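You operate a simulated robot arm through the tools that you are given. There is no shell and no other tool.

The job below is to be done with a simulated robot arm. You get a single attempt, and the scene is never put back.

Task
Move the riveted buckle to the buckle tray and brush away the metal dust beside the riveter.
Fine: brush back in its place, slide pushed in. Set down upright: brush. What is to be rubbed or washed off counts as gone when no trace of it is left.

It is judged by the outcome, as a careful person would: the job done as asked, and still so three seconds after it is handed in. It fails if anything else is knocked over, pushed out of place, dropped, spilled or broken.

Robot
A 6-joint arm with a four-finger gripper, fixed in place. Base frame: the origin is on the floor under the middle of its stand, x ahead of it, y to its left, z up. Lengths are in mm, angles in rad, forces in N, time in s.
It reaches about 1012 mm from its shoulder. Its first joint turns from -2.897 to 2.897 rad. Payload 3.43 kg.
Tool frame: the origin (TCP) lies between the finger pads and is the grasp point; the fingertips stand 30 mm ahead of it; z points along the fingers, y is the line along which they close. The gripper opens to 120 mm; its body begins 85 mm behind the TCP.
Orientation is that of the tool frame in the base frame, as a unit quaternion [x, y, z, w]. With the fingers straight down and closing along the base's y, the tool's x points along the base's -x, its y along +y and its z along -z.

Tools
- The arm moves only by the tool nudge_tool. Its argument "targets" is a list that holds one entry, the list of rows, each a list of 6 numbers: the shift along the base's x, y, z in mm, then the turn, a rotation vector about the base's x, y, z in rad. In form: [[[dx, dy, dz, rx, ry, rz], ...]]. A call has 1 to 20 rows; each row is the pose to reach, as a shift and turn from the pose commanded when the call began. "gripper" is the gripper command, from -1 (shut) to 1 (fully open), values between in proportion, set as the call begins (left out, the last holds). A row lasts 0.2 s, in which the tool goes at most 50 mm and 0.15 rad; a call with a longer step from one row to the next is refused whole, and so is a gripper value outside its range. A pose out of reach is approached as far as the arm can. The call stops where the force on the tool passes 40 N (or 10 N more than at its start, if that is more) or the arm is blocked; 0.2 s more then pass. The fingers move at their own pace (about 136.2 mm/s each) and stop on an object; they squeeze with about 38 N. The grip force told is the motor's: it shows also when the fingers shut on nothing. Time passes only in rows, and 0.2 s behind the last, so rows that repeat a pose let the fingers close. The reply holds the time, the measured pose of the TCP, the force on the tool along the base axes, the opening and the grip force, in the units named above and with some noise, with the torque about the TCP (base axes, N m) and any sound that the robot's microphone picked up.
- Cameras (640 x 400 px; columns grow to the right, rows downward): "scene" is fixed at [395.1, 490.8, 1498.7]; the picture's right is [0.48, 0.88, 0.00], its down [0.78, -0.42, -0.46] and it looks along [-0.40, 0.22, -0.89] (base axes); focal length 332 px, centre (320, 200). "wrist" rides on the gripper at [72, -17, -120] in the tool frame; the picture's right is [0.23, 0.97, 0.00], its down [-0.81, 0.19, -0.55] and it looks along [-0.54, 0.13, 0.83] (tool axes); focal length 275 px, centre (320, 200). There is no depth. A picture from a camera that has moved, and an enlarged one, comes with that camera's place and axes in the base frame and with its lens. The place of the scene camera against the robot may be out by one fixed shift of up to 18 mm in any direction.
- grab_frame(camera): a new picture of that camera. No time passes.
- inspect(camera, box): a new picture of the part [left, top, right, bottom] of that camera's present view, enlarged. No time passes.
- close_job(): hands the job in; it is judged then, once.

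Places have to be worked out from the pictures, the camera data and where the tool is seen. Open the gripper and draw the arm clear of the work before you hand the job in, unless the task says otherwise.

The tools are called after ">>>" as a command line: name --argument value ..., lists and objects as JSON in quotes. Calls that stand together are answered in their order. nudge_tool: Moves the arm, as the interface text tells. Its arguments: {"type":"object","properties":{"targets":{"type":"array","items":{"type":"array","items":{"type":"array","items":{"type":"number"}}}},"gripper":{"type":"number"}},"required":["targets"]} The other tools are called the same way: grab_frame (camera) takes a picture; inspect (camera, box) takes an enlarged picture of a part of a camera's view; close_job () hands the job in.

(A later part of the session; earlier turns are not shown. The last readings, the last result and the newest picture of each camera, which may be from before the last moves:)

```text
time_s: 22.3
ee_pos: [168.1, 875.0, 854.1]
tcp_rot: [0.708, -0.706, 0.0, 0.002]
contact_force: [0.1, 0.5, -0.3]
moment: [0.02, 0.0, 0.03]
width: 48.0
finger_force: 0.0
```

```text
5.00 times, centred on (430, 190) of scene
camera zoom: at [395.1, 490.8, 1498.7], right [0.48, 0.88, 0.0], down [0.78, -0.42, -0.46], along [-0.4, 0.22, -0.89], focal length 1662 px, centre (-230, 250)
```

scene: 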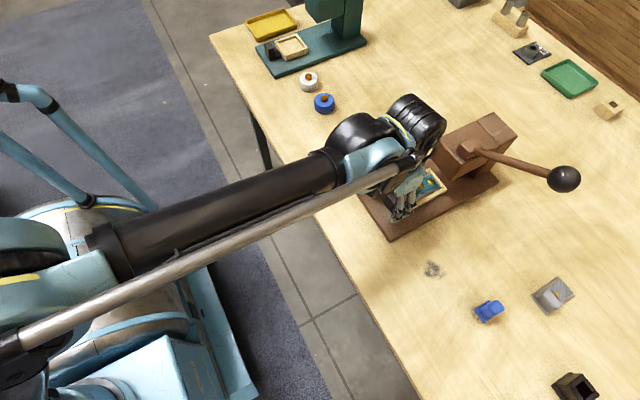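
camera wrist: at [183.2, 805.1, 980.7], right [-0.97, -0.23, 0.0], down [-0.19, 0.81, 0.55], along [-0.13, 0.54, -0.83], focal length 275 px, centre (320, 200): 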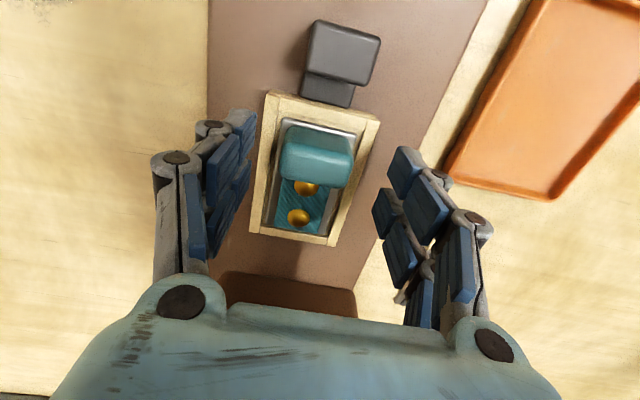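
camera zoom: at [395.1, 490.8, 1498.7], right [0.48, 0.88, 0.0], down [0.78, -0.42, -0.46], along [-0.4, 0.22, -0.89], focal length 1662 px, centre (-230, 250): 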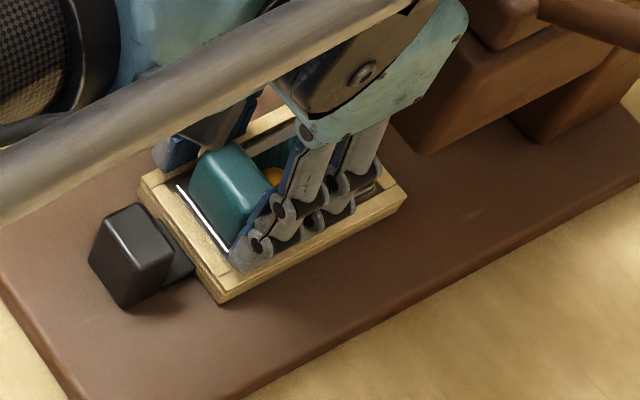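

No contact yet. The fingers flank the block just above the cradle walls. I'll close in small increments.

>>> nudge_tool --targets '[[[0, 0, 0, 0, 0, 0]]]' --gripper -0.3

>>> nudge_tool --targets '[[[0, 0, 0, 0, 0, 0]]]' --gripper -0.38

>>> nudge_tool --targets '[[[0, 0, 0, 0, 0, 0]]]' --gripper -0.45

```text
time_s: 22.7
ee_pos: [167.5, 875.5, 855.5]
tcp_rot: [0.708, -0.706, -0.001, 0.0]
contact_force: [-1.0, 0.9, 0.3]
moment: [0.0, 0.01, -0.01]
width: 42.2
finger_force: 0.3
```

```text
time_s: 23.1
ee_pos: [169.0, 876.3, 853.9]
tcp_rot: [0.708, -0.706, -0.001, 0.0]
contact_force: [0.8, -0.8, 0.6]
moment: [-0.01, 0.0, 0.01]
width: 39.2
finger_force: 38.2
```

```text
time_s: 23.5
ee_pos: [167.1, 875.5, 854.2]
tcp_rot: [0.708, -0.706, 0.0, 0.001]
contact_force: [0.8, 0.0, 1.5]
moment: [-0.02, 0.02, -0.02]
width: 39.1
finger_force: 38.1
```

The grip is solid at 39 mm with 38 N and the load is balanced. I'll lift 20 mm straight up first and check that the buckle comes free of the cradle.

>>> nudge_tool --targets '[[[0, 0, 5, 0, 0, 0], [0, 0, 10, 0, 0, 0], [0, 0, 20, 0, 0, 0], [0, 0, 25, 0, 0, 0]]]' --gripper -0.7

>>> grab_frame --camera "wrist"

>>> inspect --camera "scene" --box '[380, 150, 480, 230]'

```text
time_s: 24.5
ee_pos: [166.9, 876.0, 879.0]
tcp_rot: [0.708, -0.706, 0.0, 0.001]
contact_force: [0.9, 0.3, -0.7]
moment: [0.0, 0.0, 0.01]
width: 39.1
finger_force: 38.3
```

```text
taken
camera wrist: at [184.2, 805.4, 999.5], right [-0.97, -0.23, 0.0], down [-0.19, 0.81, 0.55], along [-0.13, 0.54, -0.83], focal length 275 px, centre (320, 200)
```

wrist: 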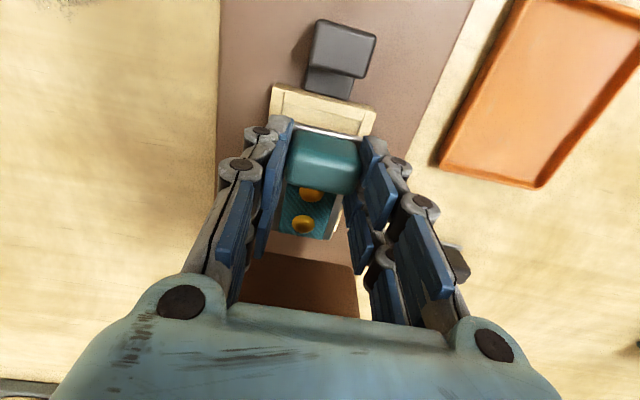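

```text
5.00 times, centred on (430, 190) of scene
camera zoom: at [395.1, 490.8, 1498.7], right [0.48, 0.88, 0.0], down [0.78, -0.42, -0.46], along [-0.4, 0.22, -0.89], focal length 1662 px, centre (-230, 250)
```

zoom: 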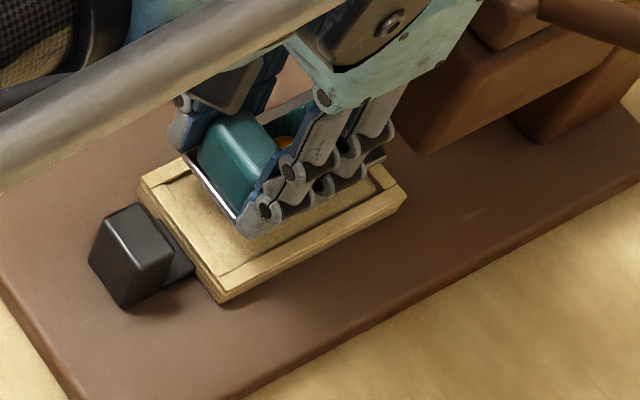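

The buckle is out of the cradle and firmly held. I'll back away from the head, rise, and carry it over the orange tray. The tray's centre is ≈(14, 820), and since the block sits about 31 mm ahead of the buckle's centre, I'll aim the TCP at about (13, 795).

>>> nudge_tool --targets '[[[0, -15, 5, 0, 0, 0], [0, -40, 20, 0, 0, 0], [0, -65, 40, 0, 0, 0], [-20, -81, 55, 0, 0, 0], [-50, -81, 55, 0, 0, 0], [-80, -81, 55, 0, 0, 0], [-110, -81, 55, 0, 0, 0], [-140, -81, 50, 0, 0, 0], [-154, -81, 40, 0, 0, 0], [-154, -81, 30, 0, 0, 0], [-154, -81, 30, 0, 0, 0]]]' --gripper -0.7

>>> grab_frame --camera "wrist"

>>> grab_frame --camera "scene"

```text
time_s: 26.9
ee_pos: [12.9, 796.8, 910.6]
tcp_rot: [0.708, -0.706, 0.0, -0.001]
contact_force: [0.4, -1.0, -1.4]
moment: [-0.01, -0.02, 0.03]
width: 39.3
finger_force: 37.6
```

```text
taken
camera wrist: at [30.0, 726.3, 1029.8], right [-0.97, -0.23, 0.0], down [-0.19, 0.81, 0.55], along [-0.13, 0.54, -0.83], focal length 275 px, centre (320, 200)
```

wrist: 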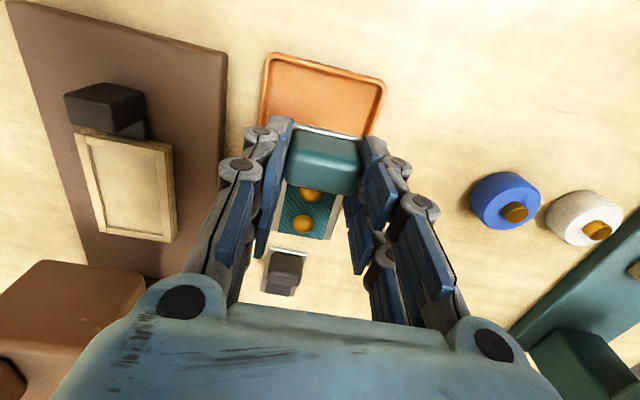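

```text
taken
```

scene: 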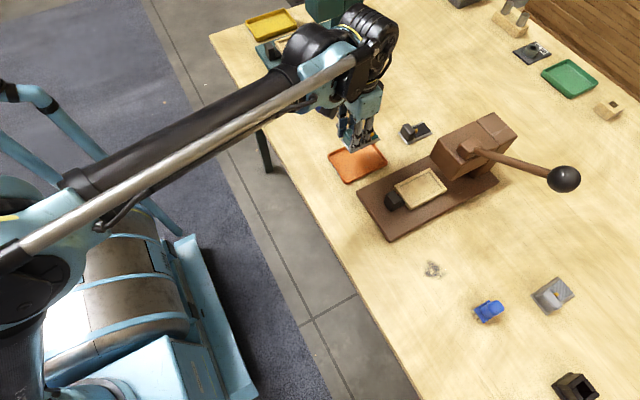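

The tray's outline from this view is x −35..64, y 763..886, and the held buckle spans y≈786–869. I'll shift +2 in x and y, lower to z≈838, and look before contact.

>>> nudge_tool --targets '[[[2, 2, -20, 0, 0, 0], [2, 2, -40, 0, 0, 0], [2, 2, -60, 0, 0, 0], [2, 2, -72, 0, 0, 0], [2, 2, -72, 0, 0, 0]]]' --gripper -0.7

>>> grab_frame --camera "wrist"

>>> inspect --camera "scene" --box '[310, 100, 430, 200]'

```text
time_s: 28.1
ee_pos: [15.8, 797.5, 838.8]
tcp_rot: [0.707, -0.707, -0.001, 0.0]
contact_force: [-0.8, 0.4, -1.2]
moment: [0.01, -0.03, 0.05]
width: 39.2
finger_force: 38.2
```

```text
taken
camera wrist: at [33.2, 727.4, 958.2], right [-0.97, -0.23, 0.0], down [-0.19, 0.81, 0.55], along [-0.13, 0.54, -0.83], focal length 275 px, centre (320, 200)
```

wrist: 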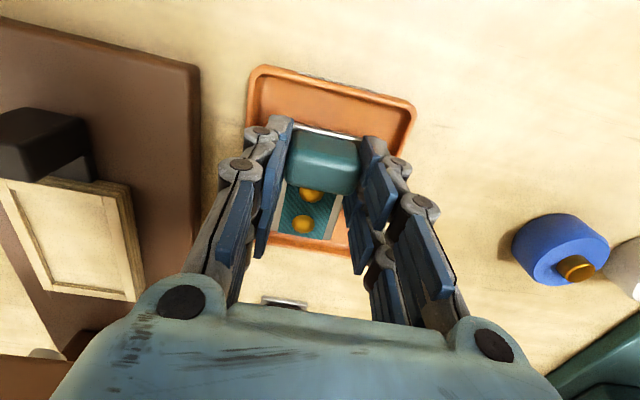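

```text
4.00 times, centred on (370, 150) of scene
camera zoom: at [395.1, 490.8, 1498.7], right [0.48, 0.88, 0.0], down [0.78, -0.42, -0.46], along [-0.4, 0.22, -0.89], focal length 1330 px, centre (120, 400)
```

zoom: 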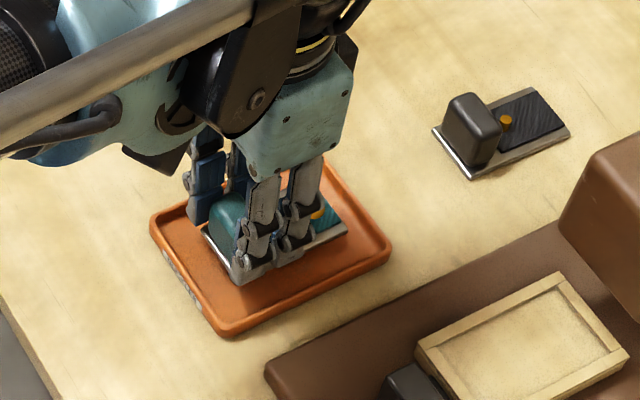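

The buckle is aligned above the tray's interior. I'll shift +2 mm in y for finger clearance and lower in small steps until I feel the floor.

>>> nudge_tool --targets '[[[0, 2, -3, 0, 0, 0], [0, 2, -6, 0, 0, 0]]]' --gripper -0.7

>>> nudge_tool --targets '[[[0, 0, -2, 0, 0, 0], [0, 0, -4, 0, 0, 0]]]' --gripper -0.7

```text
time_s: 28.7
ee_pos: [15.9, 798.7, 831.0]
tcp_rot: [0.708, -0.706, 0.0, 0.0]
contact_force: [0.5, -0.1, -0.9]
moment: [0.01, 0.01, -0.02]
width: 39.3
finger_force: 37.5
```

```text
time_s: 29.3
ee_pos: [16.5, 800.5, 827.3]
tcp_rot: [0.707, -0.707, 0.0, 0.001]
contact_force: [-1.6, -0.2, 0.8]
moment: [0.08, 0.0, -0.03]
width: 39.3
finger_force: 38.5
```

Still hardly any contact. I'll continue in 1 to 1.5 mm steps.

>>> nudge_tool --targets '[[[0, 0, -1, 0, 0, 0], [0, 0, -2, 0, 0, 0]]]' --gripper -0.7

>>> inspect --camera "scene" --box '[320, 120, 400, 190]'

>>> inspect --camera "wrist" --box '[230, 60, 430, 270]'

```text
time_s: 29.9
ee_pos: [15.4, 799.8, 826.8]
tcp_rot: [0.707, -0.707, -0.001, 0.0]
contact_force: [3.0, 3.2, 33.6]
moment: [0.09, -0.08, -0.02]
width: 39.6
finger_force: 37.8
```

```text
5.71 times, centred on (360, 155) of scene
camera zoom: at [395.1, 490.8, 1498.7], right [0.48, 0.88, 0.0], down [0.78, -0.42, -0.46], along [-0.4, 0.22, -0.89], focal length 1899 px, centre (91, 457)
```

zoom: 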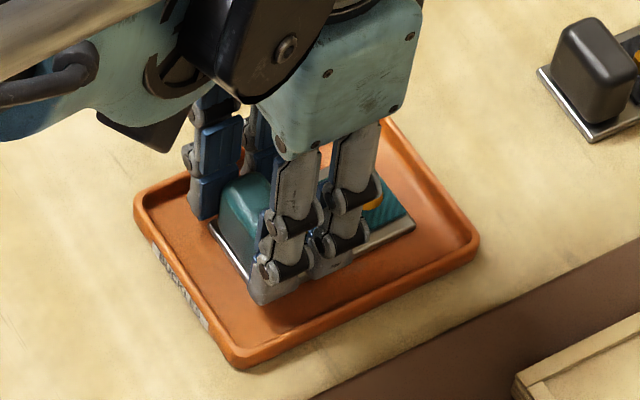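

```text
1.90 times, centred on (330, 165) of wrist
camera zoom: at [32.4, 728.8, 947.1], right [-0.97, -0.23, 0.0], down [-0.19, 0.81, 0.55], along [-0.13, 0.54, -0.83], focal length 524 px, centre (301, 267)
```

zoom: 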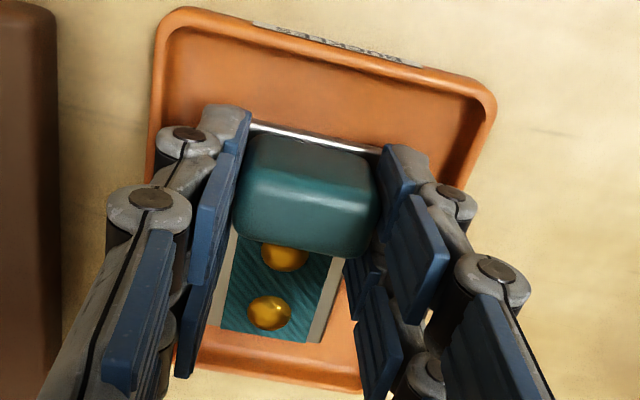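

Contact: 33 N upward at z≈827, so the buckle is on the tray floor. I'll ease up 1 mm and open gently to about 50 mm.

>>> nudge_tool --targets '[[[0, 0, 1, 0, 0, 0], [0, 0, 1, 0, 0, 0]]]' --gripper -0.7

>>> nudge_tool --targets '[[[0, 0, 0, 0, 0, 0], [0, 0, 0, 0, 0, 0]]]' --gripper -0.25

>>> nudge_tool --targets '[[[0, 0, 0, 0, 0, 0], [0, 0, 0, 0, 0, 0]]]' --gripper -0.17

>>> inspect --camera "wrist" --box '[230, 60, 430, 270]'

```text
time_s: 30.5
ee_pos: [16.1, 799.6, 827.1]
tcp_rot: [0.708, -0.706, 0.0, 0.0]
contact_force: [3.6, 3.6, 24.6]
moment: [0.01, -0.12, -0.08]
width: 39.3
finger_force: 37.5
```

```text
time_s: 31.1
ee_pos: [15.6, 800.8, 826.0]
tcp_rot: [0.708, -0.706, 0.0, 0.0]
contact_force: [-0.5, 0.6, -0.1]
moment: [-0.01, -0.02, 0.02]
width: 45.1
finger_force: 0.0
```

```text
time_s: 31.7
ee_pos: [16.5, 800.3, 826.4]
tcp_rot: [0.708, -0.707, -0.001, 0.001]
contact_force: [0.5, 0.5, -0.1]
moment: [0.02, -0.01, 0.0]
width: 49.6
finger_force: 0.1
```

```text
1.90 times, centred on (330, 165) of wrist
camera zoom: at [32.3, 729.3, 946.6], right [-0.97, -0.23, 0.0], down [-0.19, 0.81, 0.55], along [-0.13, 0.54, -0.83], focal length 524 px, centre (301, 267)
```

zoom: 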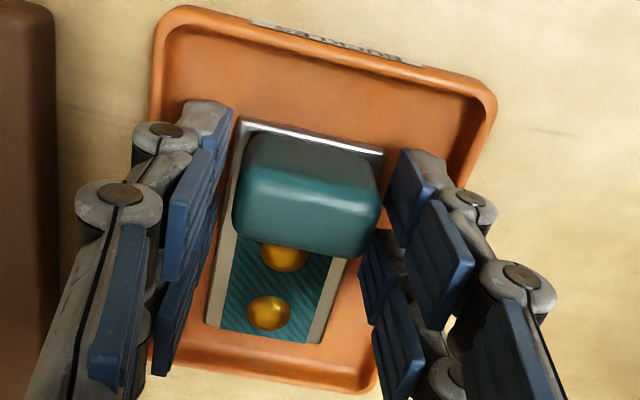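

The buckle lies flat in the tray and the fingers are clear of it. I'll rise straight up, then move in front of the slide's knob with the fingers closed to push the slide back in.

>>> nudge_tool --targets '[[[0, 0, 15, 0, 0, 0], [0, 0, 40, 0, 0, 0], [0, 0, 80, 0, 0, 0], [0, 0, 110, 0, 0, 0], [0, 0, 110, 0, 0, 0]]]' --gripper -0.17

>>> grab_frame --camera "wrist"

>>> nudge_tool --targets '[[[40, -10, 0, 0, 0, 0], [80, -20, 0, 0, 0, 0], [120, -30, 0, 0, 0, 0], [153, -38, 0, 0, 0, 0], [153, -38, 0, 0, 0, 0], [153, -38, 0, 0, 0, 0]]]' --gripper -1

>>> grab_frame --camera "wrist"

>>> grab_frame --camera "scene"

```text
time_s: 32.9
ee_pos: [16.4, 802.0, 938.9]
tcp_rot: [0.707, -0.707, -0.001, 0.001]
contact_force: [0.3, 0.2, 0.2]
moment: [0.0, -0.01, -0.01]
width: 50.0
finger_force: 0.1
```

```text
taken
camera wrist: at [32.4, 731.2, 1058.6], right [-0.97, -0.23, 0.0], down [-0.19, 0.81, 0.55], along [-0.13, 0.54, -0.83], focal length 275 px, centre (320, 200)
```

wrist: 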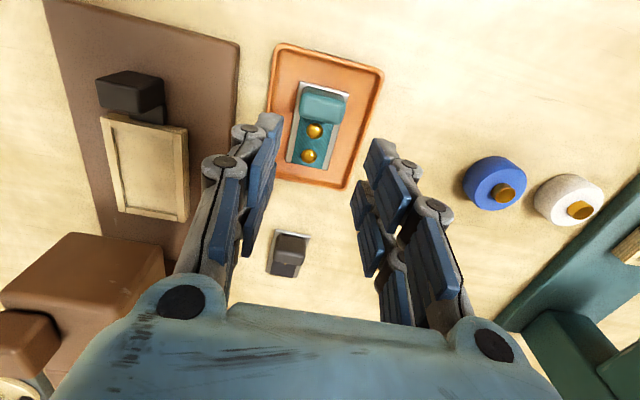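

```text
time_s: 34.3
ee_pos: [167.3, 761.4, 936.6]
tcp_rot: [0.708, -0.706, -0.001, 0.0]
contact_force: [0.4, -0.4, -0.6]
moment: [-0.02, -0.02, 0.0]
width: 0.2
finger_force: 33.3
```

```text
taken
camera wrist: at [185.0, 691.5, 1056.0], right [-0.97, -0.23, 0.0], down [-0.19, 0.81, 0.55], along [-0.13, 0.54, -0.83], focal length 275 px, centre (320, 200)
```

wrist: 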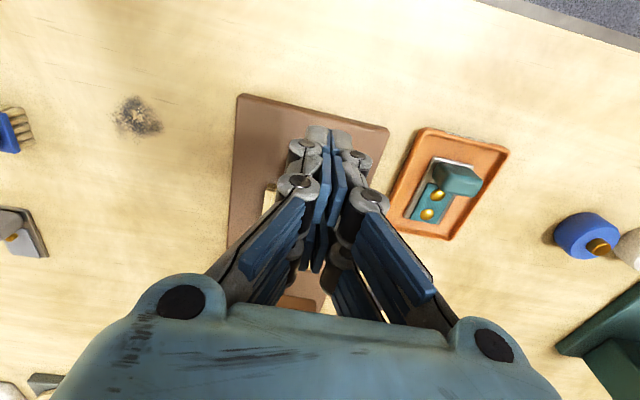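

```text
taken
```

scene: 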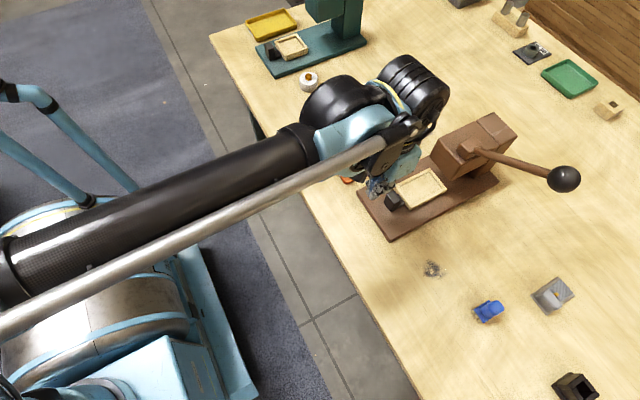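

The buckle sits neatly in the tray. With closed fingers in front of the knob, I'll lower to TCP z≈836 and then push toward +y gently until the slide stops.

>>> nudge_tool --targets '[[[1, -2, -35, 0, 0, 0], [2, -2, -70, 0, 0, 0], [2, -2, -100, 0, 0, 0], [2, -2, -100, 0, 0, 0]]]' --gripper -1

>>> grab_frame --camera "wrist"

>>> inspect --camera "scene" --box '[340, 130, 500, 250]'

```text
time_s: 35.3
ee_pos: [171.2, 759.7, 834.9]
tcp_rot: [0.708, -0.706, -0.001, 0.0]
contact_force: [-0.3, -0.3, -0.2]
moment: [0.02, 0.01, 0.01]
width: 0.0
finger_force: 33.7
```

```text
taken
camera wrist: at [187.4, 688.9, 955.1], right [-0.97, -0.23, 0.0], down [-0.19, 0.81, 0.55], along [-0.13, 0.54, -0.83], focal length 275 px, centre (320, 200)
```

wrist: 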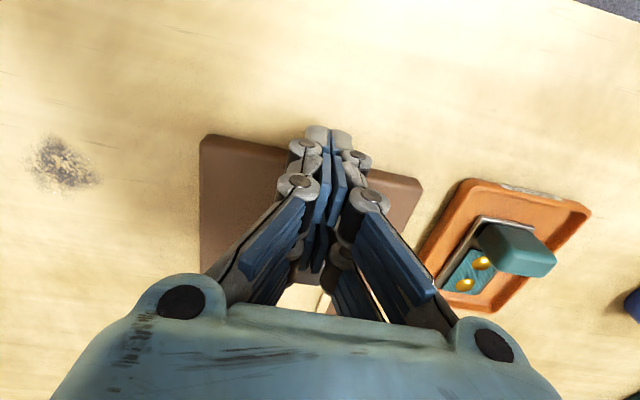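

```text
3.33 times, centred on (420, 190) of scene
camera zoom: at [395.1, 490.8, 1498.7], right [0.48, 0.88, 0.0], down [0.78, -0.42, -0.46], along [-0.4, 0.22, -0.89], focal length 1108 px, centre (-13, 233)
```

zoom: 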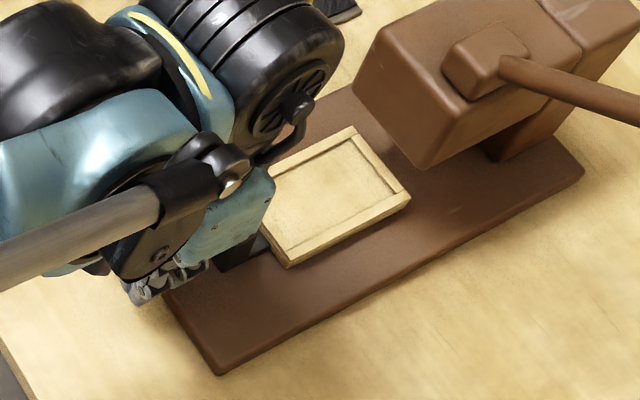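

No contact yet, with the fingers just in front of the knob. Now I'll push in +y.

>>> nudge_tool --targets '[[[-2, 8, 0, 0, 0, 0], [-2, 16, 0, 0, 0, 0], [-2, 24, 0, 0, 0, 0], [-2, 32, 0, 0, 0, 0], [-2, 40, 0, 0, 0, 0], [-2, 48, 0, 0, 0, 0], [-2, 56, 0, 0, 0, 0]]]' --gripper -1

>>> inspect --camera "scene" --box '[340, 130, 500, 250]'

```text
time_s: 36.9
ee_pos: [170.0, 813.6, 834.3]
tcp_rot: [0.708, -0.706, 0.001, 0.001]
contact_force: [-0.5, -3.2, 0.2]
moment: [0.0, -0.03, 0.0]
width: 5.9
finger_force: 33.5
```

```text
3.33 times, centred on (420, 190) of scene
camera zoom: at [395.1, 490.8, 1498.7], right [0.48, 0.88, 0.0], down [0.78, -0.42, -0.46], along [-0.4, 0.22, -0.89], focal length 1108 px, centre (-13, 233)
```

zoom: 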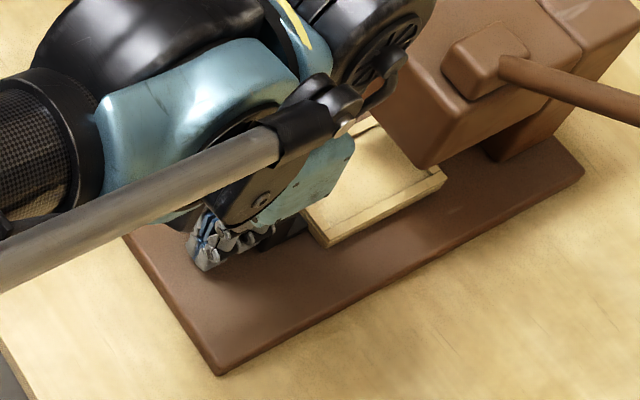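

The slide is moving in with only 3 N. I'll continue in smaller steps until it reaches its stop.

>>> nudge_tool --targets '[[[0, 5, 0, 0, 0, 0], [0, 10, 0, 0, 0, 0], [0, 15, 0, 0, 0, 0], [0, 20, 0, 0, 0, 0], [0, 24, 0, 0, 0, 0]]]' --gripper -1

>>> inspect --camera "scene" --box '[340, 130, 500, 250]'

```text
time_s: 38.1
ee_pos: [168.8, 839.7, 834.8]
tcp_rot: [0.707, -0.707, 0.0, 0.001]
contact_force: [0.1, -0.2, -0.1]
moment: [-0.02, 0.0, 0.01]
width: 0.0
finger_force: 33.4
```

```text
3.33 times, centred on (420, 190) of scene
camera zoom: at [395.1, 490.8, 1498.7], right [0.48, 0.88, 0.0], down [0.78, -0.42, -0.46], along [-0.4, 0.22, -0.89], focal length 1108 px, centre (-13, 233)
```

zoom: 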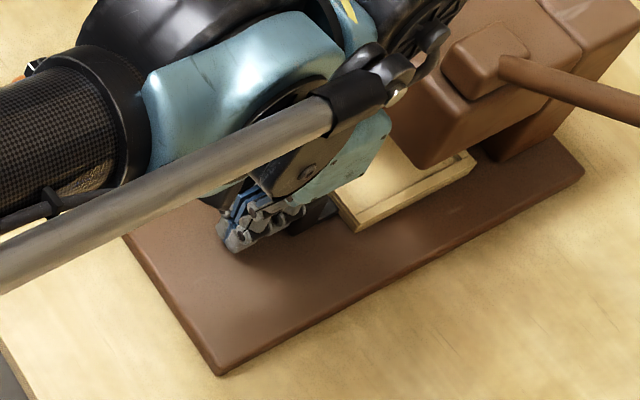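

The cradle's corners match their original image positions to within about 1 px. I'll push on slightly in fine steps to feel the inner stop.

>>> nudge_tool --targets '[[[0, 1.5, 0, 0, 0, 0], [0, 3, 0, 0, 0, 0], [0, 4.5, 0, 0, 0, 0], [0, 6, 0, 0, 0, 0]]]' --gripper -1

>>> inspect --camera "scene" --box '[400, 150, 480, 205]'

```text
time_s: 39.0
ee_pos: [157.2, 842.3, 838.5]
tcp_rot: [0.709, -0.705, 0.006, -0.001]
contact_force: [-5.9, -12.4, 1.3]
moment: [0.05, 0.05, 0.12]
width: 5.8
finger_force: 33.6
stopped in row 4: the force on the tool passed its limit at 45 N (the readings are from after the stop); the commanded pose is now the measured one
```

```text
7.27 times, centred on (440, 178) of scene
camera zoom: at [395.1, 490.8, 1498.7], right [0.48, 0.88, 0.0], down [0.78, -0.42, -0.46], along [-0.4, 0.22, -0.89], focal length 2417 px, centre (-553, 364)
```

zoom: 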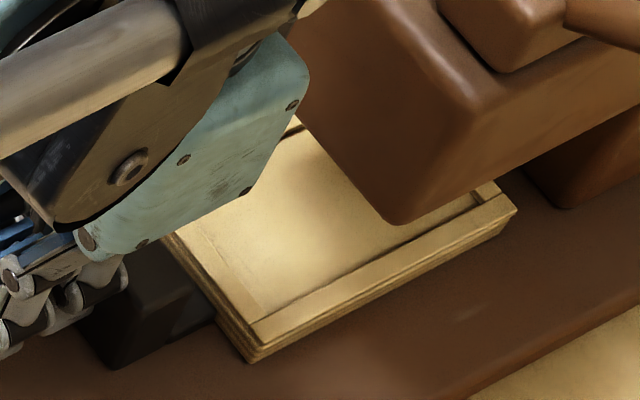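

The push ended against the stop (45 N), and the cradle corners now match the starting picture exactly, so the slide is fully in. I'll back off and rise clear.

>>> nudge_tool --targets '[[[2, -15, 0, 0, 0, 0], [5, -40, 5, 0, 0, 0], [5, -50, 40, 0, 0, 0], [5, -60, 80, 0, 0, 0], [5, -70, 120, 0, 0, 0], [5, -70, 120, 0, 0, 0]]]' --gripper -1

>>> grab_frame --camera "wrist"

>>> grab_frame --camera "scene"

```text
time_s: 40.4
ee_pos: [164.5, 773.2, 954.9]
tcp_rot: [0.708, -0.707, 0.005, -0.002]
contact_force: [-0.4, -0.1, -0.8]
moment: [0.03, 0.0, -0.01]
width: 0.0
finger_force: 33.4
```

```text
taken
camera wrist: at [180.7, 702.5, 1076.6], right [-0.97, -0.23, -0.01], down [-0.2, 0.81, 0.55], along [-0.12, 0.53, -0.84], focal length 275 px, centre (320, 200)
```

wrist: 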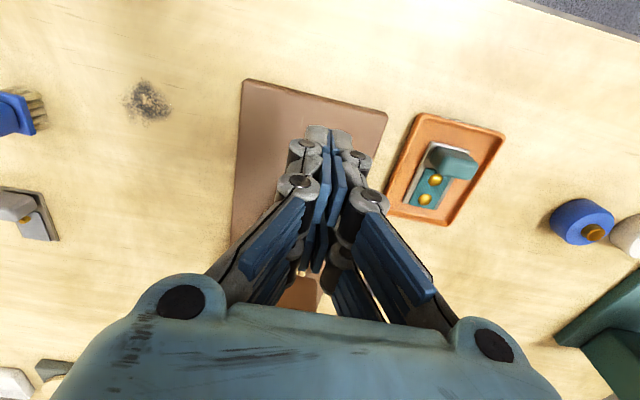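

```text
taken
```

scene: 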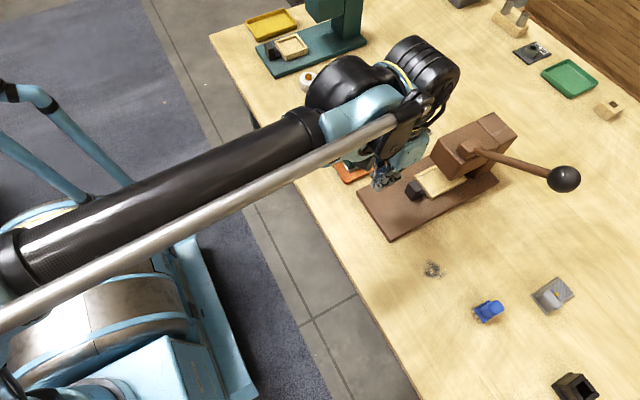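

The slide is in and the riveter looks undisturbed. Next is the brush: I'll move to about (455, 760, 960), open the gripper and correct the small tilt, to view the brush from close.

>>> nudge_tool --targets '[[[42, -2, 5, 0.004, 0.01, -0.001], [84, -4, 5, 0.004, 0.01, -0.001], [126, -6, 5, 0.004, 0.01, -0.001], [168, -8, 5, 0.004, 0.01, -0.001], [210, -10, 5, 0.004, 0.01, -0.001], [252, -12, 5, 0.004, 0.01, -0.001], [290, -13, 5, 0.004, 0.01, -0.001], [290, -13, 5, 0.004, 0.01, -0.001]]]' --gripper 1

>>> grab_frame --camera "wrist"

>>> inspect --camera "wrist" --box '[240, 110, 400, 240]'

>>> grab_frame --camera "scene"

```text
time_s: 42.2
ee_pos: [455.4, 758.6, 961.5]
tcp_rot: [-0.707, 0.707, -0.001, -0.001]
contact_force: [0.3, 0.2, -0.7]
moment: [-0.03, 0.02, -0.02]
width: 119.9
finger_force: 0.1
```

```text
taken
camera wrist: at [470.5, 687.8, 1080.8], right [-0.97, -0.23, 0.0], down [-0.19, 0.81, 0.55], along [-0.13, 0.54, -0.83], focal length 275 px, centre (320, 200)
```

wrist: 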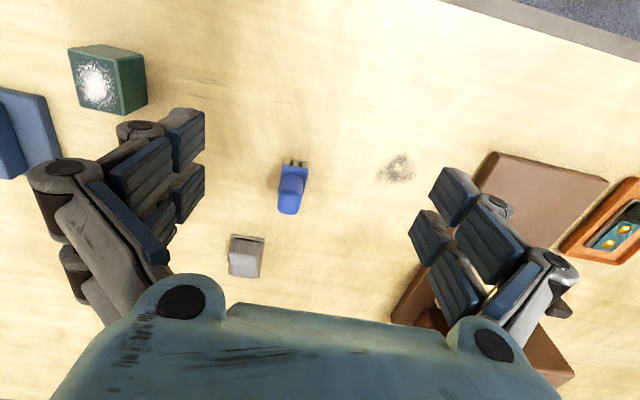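

```text
3.08 times, centred on (320, 175) of wrist
camera zoom: at [470.5, 687.8, 1080.8], right [-0.97, -0.23, 0.0], down [-0.19, 0.81, 0.55], along [-0.13, 0.54, -0.83], focal length 847 px, centre (320, 277)
```

zoom: 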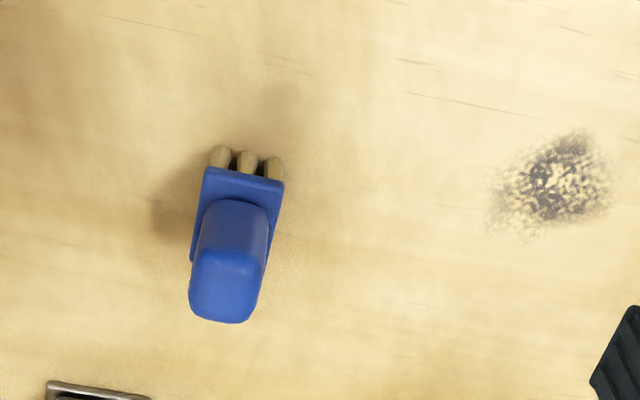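

```text
taken
```

scene: 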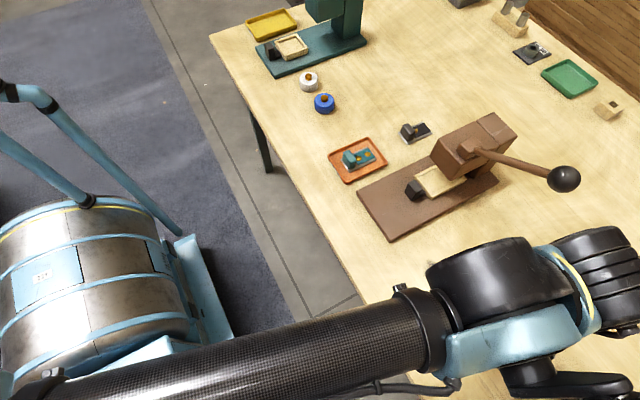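

The view shows the slide in and the buckle in the tray. The brush's post spans x≈451–476, y≈847–877 with its top at z≈833, on a plate at x 449–480, y 839–883. I'll go above it at (464, 862) and lower to z≈880 first to verify the centring.

>>> nudge_tool --targets '[[[3, 35, -15, 0, 0, 0], [6, 70, -30, 0, 0, 0], [9, 103, -45, 0, 0, 0], [9, 103, -70, 0, 0, 0], [9, 103, -80, 0, 0, 0], [9, 103, -80, 0, 0, 0]]]' --gripper 0.2

>>> grab_frame --camera "wrist"

>>> inspect --camera "wrist" --box '[220, 100, 420, 260]'

>>> grab_frame --camera "scene"

```text
time_s: 43.6
ee_pos: [462.8, 863.0, 882.8]
tcp_rot: [0.708, -0.706, 0.001, 0.0]
contact_force: [0.3, -0.5, -0.1]
moment: [-0.03, 0.03, 0.0]
width: 72.1
finger_force: 0.1
```

```text
taken
camera wrist: at [479.2, 791.0, 1002.3], right [-0.97, -0.23, 0.0], down [-0.19, 0.81, 0.55], along [-0.13, 0.54, -0.83], focal length 275 px, centre (320, 200)
```

wrist: 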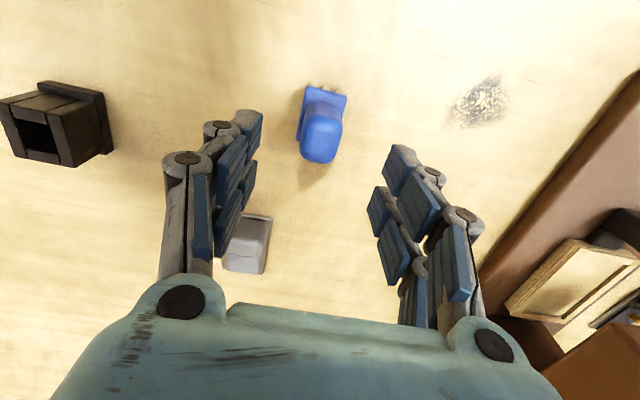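

```text
2.50 times, centred on (320, 180) of wrist
camera zoom: at [479.2, 791.0, 1002.3], right [-0.97, -0.23, 0.0], down [-0.19, 0.81, 0.55], along [-0.13, 0.54, -0.83], focal length 688 px, centre (320, 250)
```

zoom: 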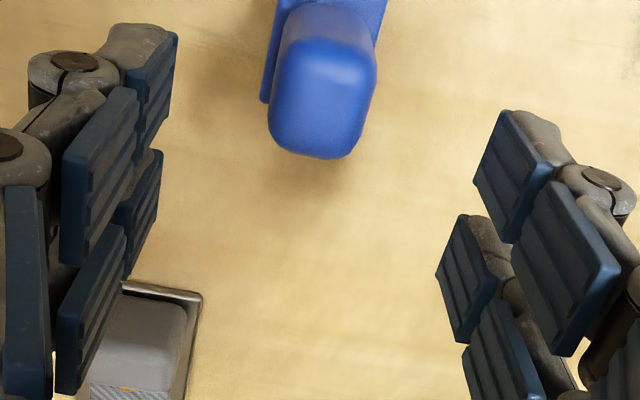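

```text
taken
```

scene: 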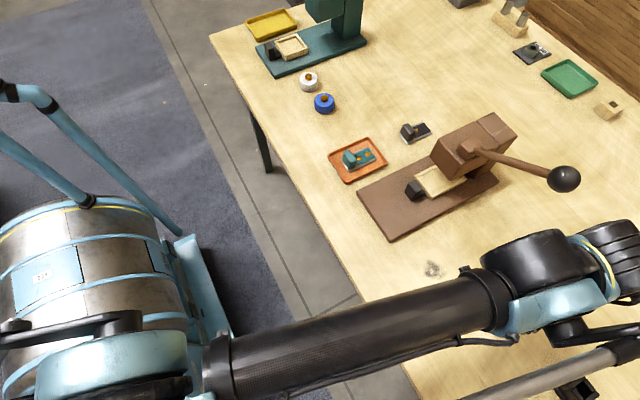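

I see the brush slightly nearer (lower y) than the tool. I'll take finer zooms to fix its y position and height accurately.

>>> inspect --camera "wrist" --box '[280, 70, 370, 180]'

```text
3.64 times, centred on (325, 125) of wrist
camera zoom: at [479.2, 791.0, 1002.3], right [-0.97, -0.23, 0.0], down [-0.19, 0.81, 0.55], along [-0.13, 0.54, -0.83], focal length 1001 px, centre (302, 473)
```

zoom: 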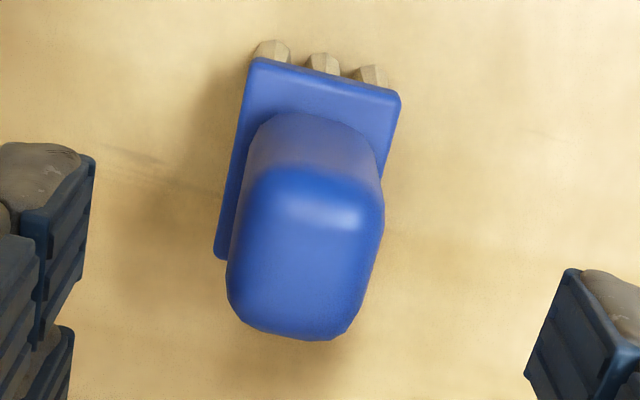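

With the finer zoom, the brush triangulates to x 449.7–479.2 (centre 464.5) and y 832.5–873.5 (centre 853). The plate top is at z≈802 and the post top at z≈852. I'll centre at (464.5, 853) and descend to z≈850, keeping the fingertips above the plate.

>>> nudge_tool --targets '[[[1.7, -5, 0, 0, 0, 0], [1.7, -10, 0, 0, 0, 0], [1.7, -10, -15, 0, 0, 0], [1.7, -10, -32, 0, 0, 0], [1.7, -10, -32, 0, 0, 0]]]' --gripper 0.2

>>> inspect --camera "wrist" --box '[210, 70, 430, 270]'

```text
time_s: 44.8
ee_pos: [463.8, 852.7, 849.5]
tcp_rot: [-0.707, 0.707, -0.002, 0.0]
contact_force: [0.6, 1.3, -0.4]
moment: [-0.01, 0.0, -0.02]
width: 71.9
finger_force: 0.0
```

```text
2.00 times, centred on (320, 170) of wrist
camera zoom: at [480.2, 782.3, 970.2], right [-0.97, -0.23, 0.0], down [-0.19, 0.81, 0.55], along [-0.13, 0.54, -0.83], focal length 551 px, centre (320, 260)
```

zoom: 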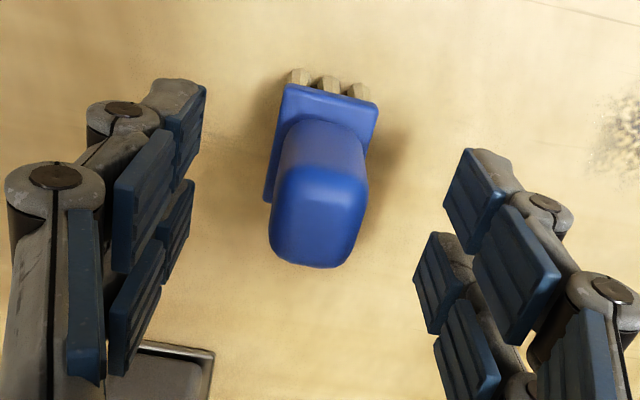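

The post is centred between the fingers. I'll close in small increments.

>>> nudge_tool --targets '[[[0, 0, 0, 0, 0, 0], [0, 0, 0, 0, 0, 0]]]' --gripper -0.45

>>> nudge_tool --targets '[[[0, 0, 0, 0, 0, 0]]]' --gripper -0.53

>>> nudge_tool --targets '[[[0, 0, 0, 0, 0, 0]]]' --gripper -0.58

>>> nudge_tool --targets '[[[0, 0, 0, 0, 0, 0]]]' --gripper -0.64

>>> inspect --camera "wrist" --box '[210, 70, 430, 270]'

```text
time_s: 45.4
ee_pos: [463.5, 852.4, 850.7]
tcp_rot: [0.708, -0.706, 0.001, 0.0]
contact_force: [-0.9, -0.1, -0.3]
moment: [-0.02, -0.02, 0.0]
width: 33.1
finger_force: 0.0
```

```text
time_s: 45.8
ee_pos: [463.3, 853.6, 850.3]
tcp_rot: [0.708, -0.706, 0.0, 0.0]
contact_force: [-0.1, -0.2, 1.6]
moment: [0.02, -0.04, -0.01]
width: 28.3
finger_force: 0.1
```

```text
time_s: 46.2
ee_pos: [464.4, 853.3, 849.9]
tcp_rot: [0.708, -0.707, 0.001, 0.0]
contact_force: [-1.0, -0.4, 0.6]
moment: [0.01, 0.0, -0.04]
width: 25.2
finger_force: 0.3
```

```text
time_s: 46.6
ee_pos: [463.3, 852.9, 850.8]
tcp_rot: [0.708, -0.706, 0.002, 0.0]
contact_force: [0.5, 0.6, -0.1]
moment: [-0.04, -0.04, 0.04]
width: 23.2
finger_force: 38.3
```

```text
2.00 times, centred on (320, 170) of wrist
camera zoom: at [480.3, 782.3, 970.3], right [-0.97, -0.23, 0.0], down [-0.19, 0.81, 0.55], along [-0.13, 0.54, -0.83], focal length 551 px, centre (320, 260)
```

zoom: 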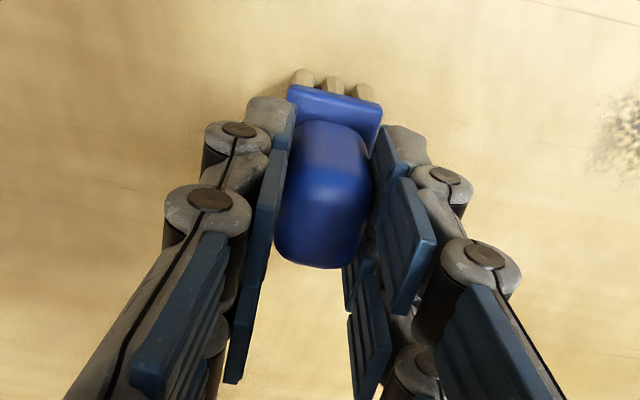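

The brush is held at 39 mm above the plate with 38 N and balanced forces, at grip pose ≈(463.8, 852.9, 850.2). I'll lift it 15 mm and carry it to the riveter-side edge of the dust (x≈297, y≈845), keeping clear of the lever's ball.

>>> nudge_tool --targets '[[[0, 0, 8, 0, 0, 0], [0, 0, 18, 0, 0, 0], [-40, -2, 18, 0, 0, 0], [-80, -4, 18, 0, 0, 0], [-120, -6, 18, 0, 0, 0], [-150, -7, 18, 0, 0, 0], [-167, -8, 18, 0, 0, 0], [-167, -8, 18, 0, 0, 0]]]' --gripper -0.7

>>> grab_frame --camera "wrist"

>>> grab_frame --camera "scene"

```text
time_s: 48.4
ee_pos: [299.3, 843.4, 868.9]
tcp_rot: [0.708, -0.707, 0.001, -0.001]
contact_force: [-0.4, 0.3, 0.3]
moment: [0.0, 0.01, 0.0]
width: 23.3
finger_force: 38.3
```

```text
taken
camera wrist: at [314.8, 773.6, 988.9], right [-0.97, -0.23, 0.0], down [-0.19, 0.81, 0.55], along [-0.13, 0.54, -0.83], focal length 275 px, centre (320, 200)
```

wrist: 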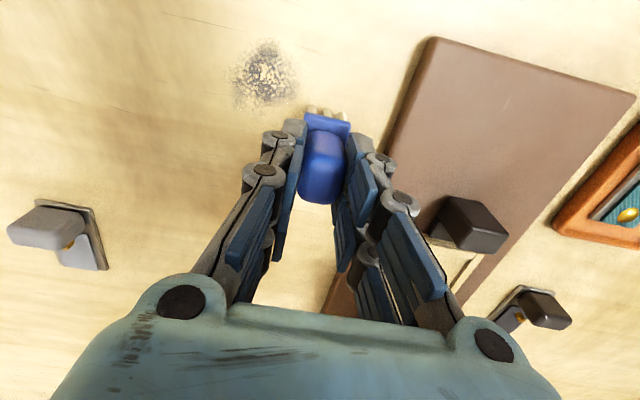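

```text
taken
```

scene: 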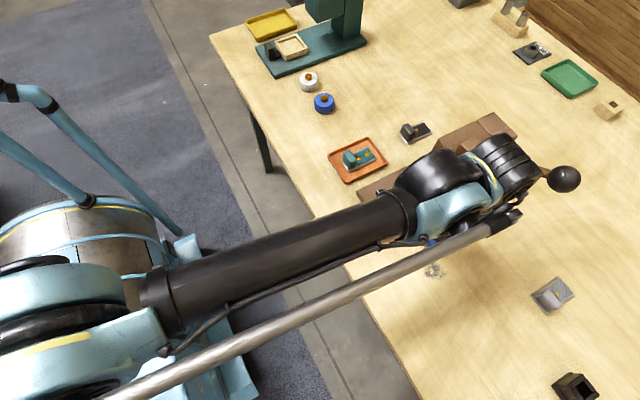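

The brush is at (299, 843), just on the riveter side of the dust. The dust measures x≈316–370, y≈796–849 combining both views, and the wrist is clear of the lever's ball by about 40 mm. I'll lower it until the bristles touch the table.

>>> nudge_tool --targets '[[[0, 0, -8, 0, 0, 0], [0, 0, -15, 0, 0, 0], [0, 0, -17, 0, 0, 0]]]' --gripper -0.7

>>> nudge_tool --targets '[[[0, 0, -1, 0, 0, 0], [0, 0, -1, 0, 0, 0]]]' --gripper -0.7

```text
time_s: 49.2
ee_pos: [299.0, 844.1, 852.4]
tcp_rot: [0.708, -0.707, 0.001, 0.0]
contact_force: [0.3, 0.9, 0.2]
moment: [-0.01, -0.01, 0.02]
width: 23.4
finger_force: 38.2
```

```text
time_s: 49.8
ee_pos: [298.3, 845.7, 850.6]
tcp_rot: [0.708, -0.706, 0.001, 0.0]
contact_force: [0.2, 0.5, -0.9]
moment: [0.03, -0.04, -0.03]
width: 23.1
finger_force: 37.9
```

At the original standing height there's no load yet. I'll lower another 0.5–1 mm for light bristle pressure.

>>> nudge_tool --targets '[[[0, 0, -0.5, 0, 0, 0], [0, 0, -0.5, 0, 0, 0]]]' --gripper -0.7

>>> nudge_tool --targets '[[[0, 0, -0.5, 0, 0, 0], [0, 0, -0.5, 0, 0, 0]]]' --gripper -0.7

```text
time_s: 50.4
ee_pos: [298.6, 844.5, 851.4]
tcp_rot: [0.708, -0.707, 0.001, 0.0]
contact_force: [0.7, 0.3, -0.6]
moment: [-0.04, 0.0, 0.0]
width: 23.6
finger_force: 37.4
```

```text
time_s: 51.0
ee_pos: [297.6, 845.0, 850.0]
tcp_rot: [0.708, -0.706, 0.001, 0.0]
contact_force: [0.0, -0.2, -0.4]
moment: [-0.02, -0.02, 0.0]
width: 23.2
finger_force: 38.0
```

Still no load. I'll continue in half-millimetre steps until I feel the bristles press.

>>> nudge_tool --targets '[[[0, 0, -0.5, 0, 0, 0], [0, 0, -1, 0, 0, 0]]]' --gripper -0.7

>>> nudge_tool --targets '[[[0, 0, -0.5, 0, 0, 0], [0, 0, -1, 0, 0, 0]]]' --gripper -0.7

>>> grab_frame --camera "wrist"

```text
time_s: 51.6
ee_pos: [297.9, 844.1, 849.7]
tcp_rot: [-0.707, 0.707, 0.0, 0.001]
contact_force: [2.8, 10.0, 30.1]
moment: [0.56, -0.12, 0.0]
width: 23.4
finger_force: 37.9
```

```text
time_s: 52.2
ee_pos: [296.8, 844.0, 848.5]
tcp_rot: [0.708, -0.706, 0.002, -0.001]
contact_force: [-1.5, 3.3, 35.4]
moment: [-0.04, 0.01, 0.02]
width: 23.2
finger_force: 38.1
```

```text
taken
camera wrist: at [314.0, 773.4, 969.0], right [-0.97, -0.23, 0.0], down [-0.19, 0.81, 0.55], along [-0.13, 0.54, -0.83], focal length 275 px, centre (320, 200)
```

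wrist: 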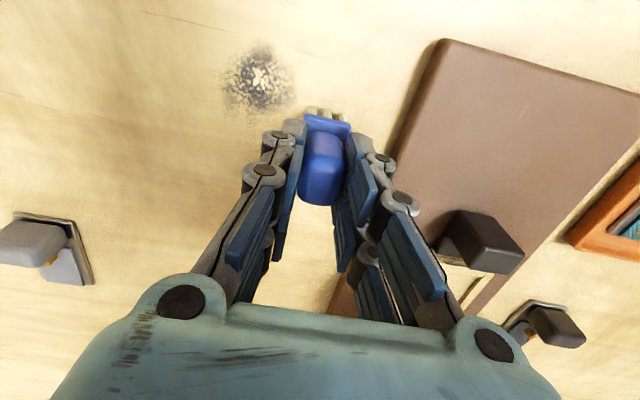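

The bristles press firmly (35 N). I'll ease up about 1.5 mm for light pressure, then make the first stroke along +x through the dust at y≈844.

>>> nudge_tool --targets '[[[0, 0, 1.5, 0, 0, 0], [0, 0, 1.5, 0, 0, 0]]]' --gripper -0.7

>>> nudge_tool --targets '[[[12, 0, 0, 0, 0, 0], [24, 0, 0, 0, 0, 0], [36, 0, 0, 0, 0, 0], [48, 0, 0, 0, 0, 0], [60, 0, 0, 0, 0, 0], [72, 0, 0, 0, 0, 0], [84, 0, 0, 0, 0, 0], [95, 0, 0, 0, 0, 0]]]' --gripper -0.7

>>> grab_frame --camera "wrist"

>>> inspect --camera "scene" --box '[380, 220, 520, 320]'

```text
time_s: 52.8
ee_pos: [297.2, 843.0, 848.7]
tcp_rot: [0.707, -0.707, 0.001, 0.0]
contact_force: [-0.1, -3.0, 14.7]
moment: [-0.38, -0.03, 0.03]
width: 23.4
finger_force: 38.1
```

```text
time_s: 54.6
ee_pos: [392.0, 842.9, 848.7]
tcp_rot: [0.708, -0.707, 0.001, 0.0]
contact_force: [-0.2, 0.1, 2.7]
moment: [-0.09, 0.0, 0.0]
width: 23.6
finger_force: 38.2
```

```text
taken
camera wrist: at [409.6, 774.1, 969.2], right [-0.97, -0.23, 0.0], down [-0.19, 0.81, 0.55], along [-0.13, 0.54, -0.83], focal length 275 px, centre (320, 200)
```

wrist: 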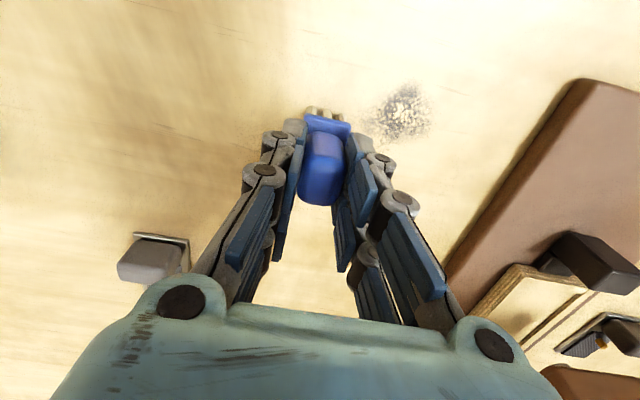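

```text
4.00 times, centred on (450, 270) of scene
camera zoom: at [395.1, 490.8, 1498.7], right [0.48, 0.88, 0.0], down [0.78, -0.42, -0.46], along [-0.4, 0.22, -0.89], focal length 1330 px, centre (-200, -80)
```

zoom: 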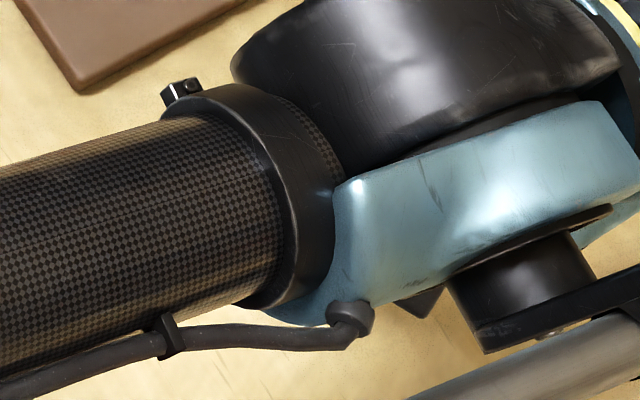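

The stroke ran with light pressure. Let me check the dust's edge where the brush passed.

>>> inspect --camera "wrist" --box '[340, 60, 470, 160]'

```text
4.00 times, centred on (405, 110) of wrist
camera zoom: at [409.6, 774.1, 969.2], right [-0.97, -0.23, 0.0], down [-0.19, 0.81, 0.55], along [-0.13, 0.54, -0.83], focal length 1101 px, centre (-20, 560)
```

zoom: 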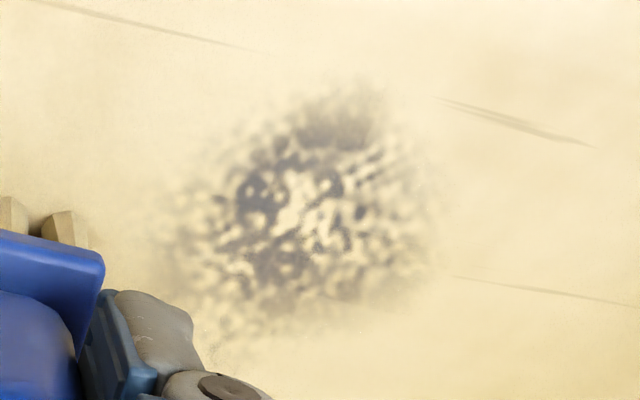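

Some dust remains, at y≈798–839. I'll stroke through its centre at y≈821, back toward −x then +x, with slightly more pressure.

>>> nudge_tool --targets '[[[0, -12, -0.5, 0, 0, 0], [0, -22, -0.7, 0, 0, 0], [-14, -22, -0.7, 0, 0, 0], [-28, -22, -0.7, 0, 0, 0], [-42, -22, -0.7, 0, 0, 0], [-56, -22, -0.7, 0, 0, 0], [-70, -22, -0.7, 0, 0, 0], [-84, -22, -0.7, 0, 0, 0], [-98, -22, -0.7, 0, 0, 0]]]' --gripper -0.7

>>> grab_frame --camera "wrist"

>>> inspect --camera "wrist" --box '[190, 40, 350, 160]'

```text
time_s: 56.6
ee_pos: [293.3, 822.1, 848.7]
tcp_rot: [0.708, -0.706, 0.0, 0.0]
contact_force: [11.6, -1.2, 35.6]
moment: [-0.09, -0.34, 0.05]
width: 23.2
finger_force: 37.7
```

```text
taken
camera wrist: at [309.7, 751.8, 967.9], right [-0.97, -0.23, 0.0], down [-0.19, 0.81, 0.55], along [-0.13, 0.54, -0.83], focal length 275 px, centre (320, 200)
```

wrist: 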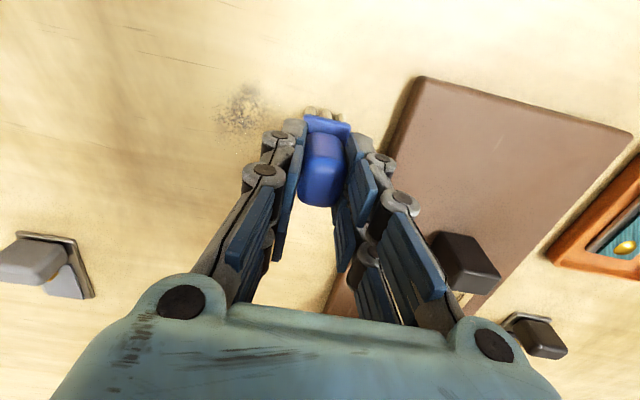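

```text
3.33 times, centred on (270, 100) of wrist
camera zoom: at [309.7, 751.8, 967.9], right [-0.97, -0.23, 0.0], down [-0.19, 0.81, 0.55], along [-0.13, 0.54, -0.83], focal length 918 px, centre (487, 533)
```

zoom: 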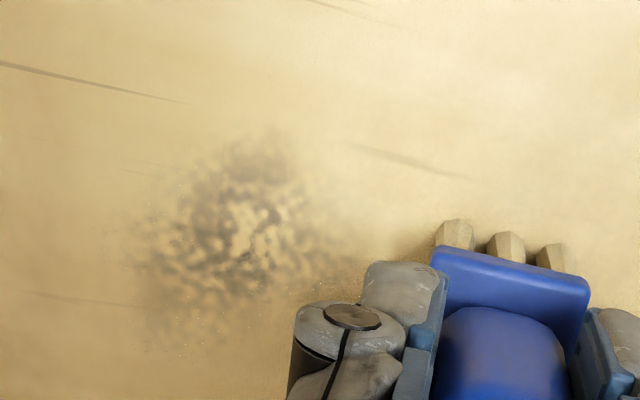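

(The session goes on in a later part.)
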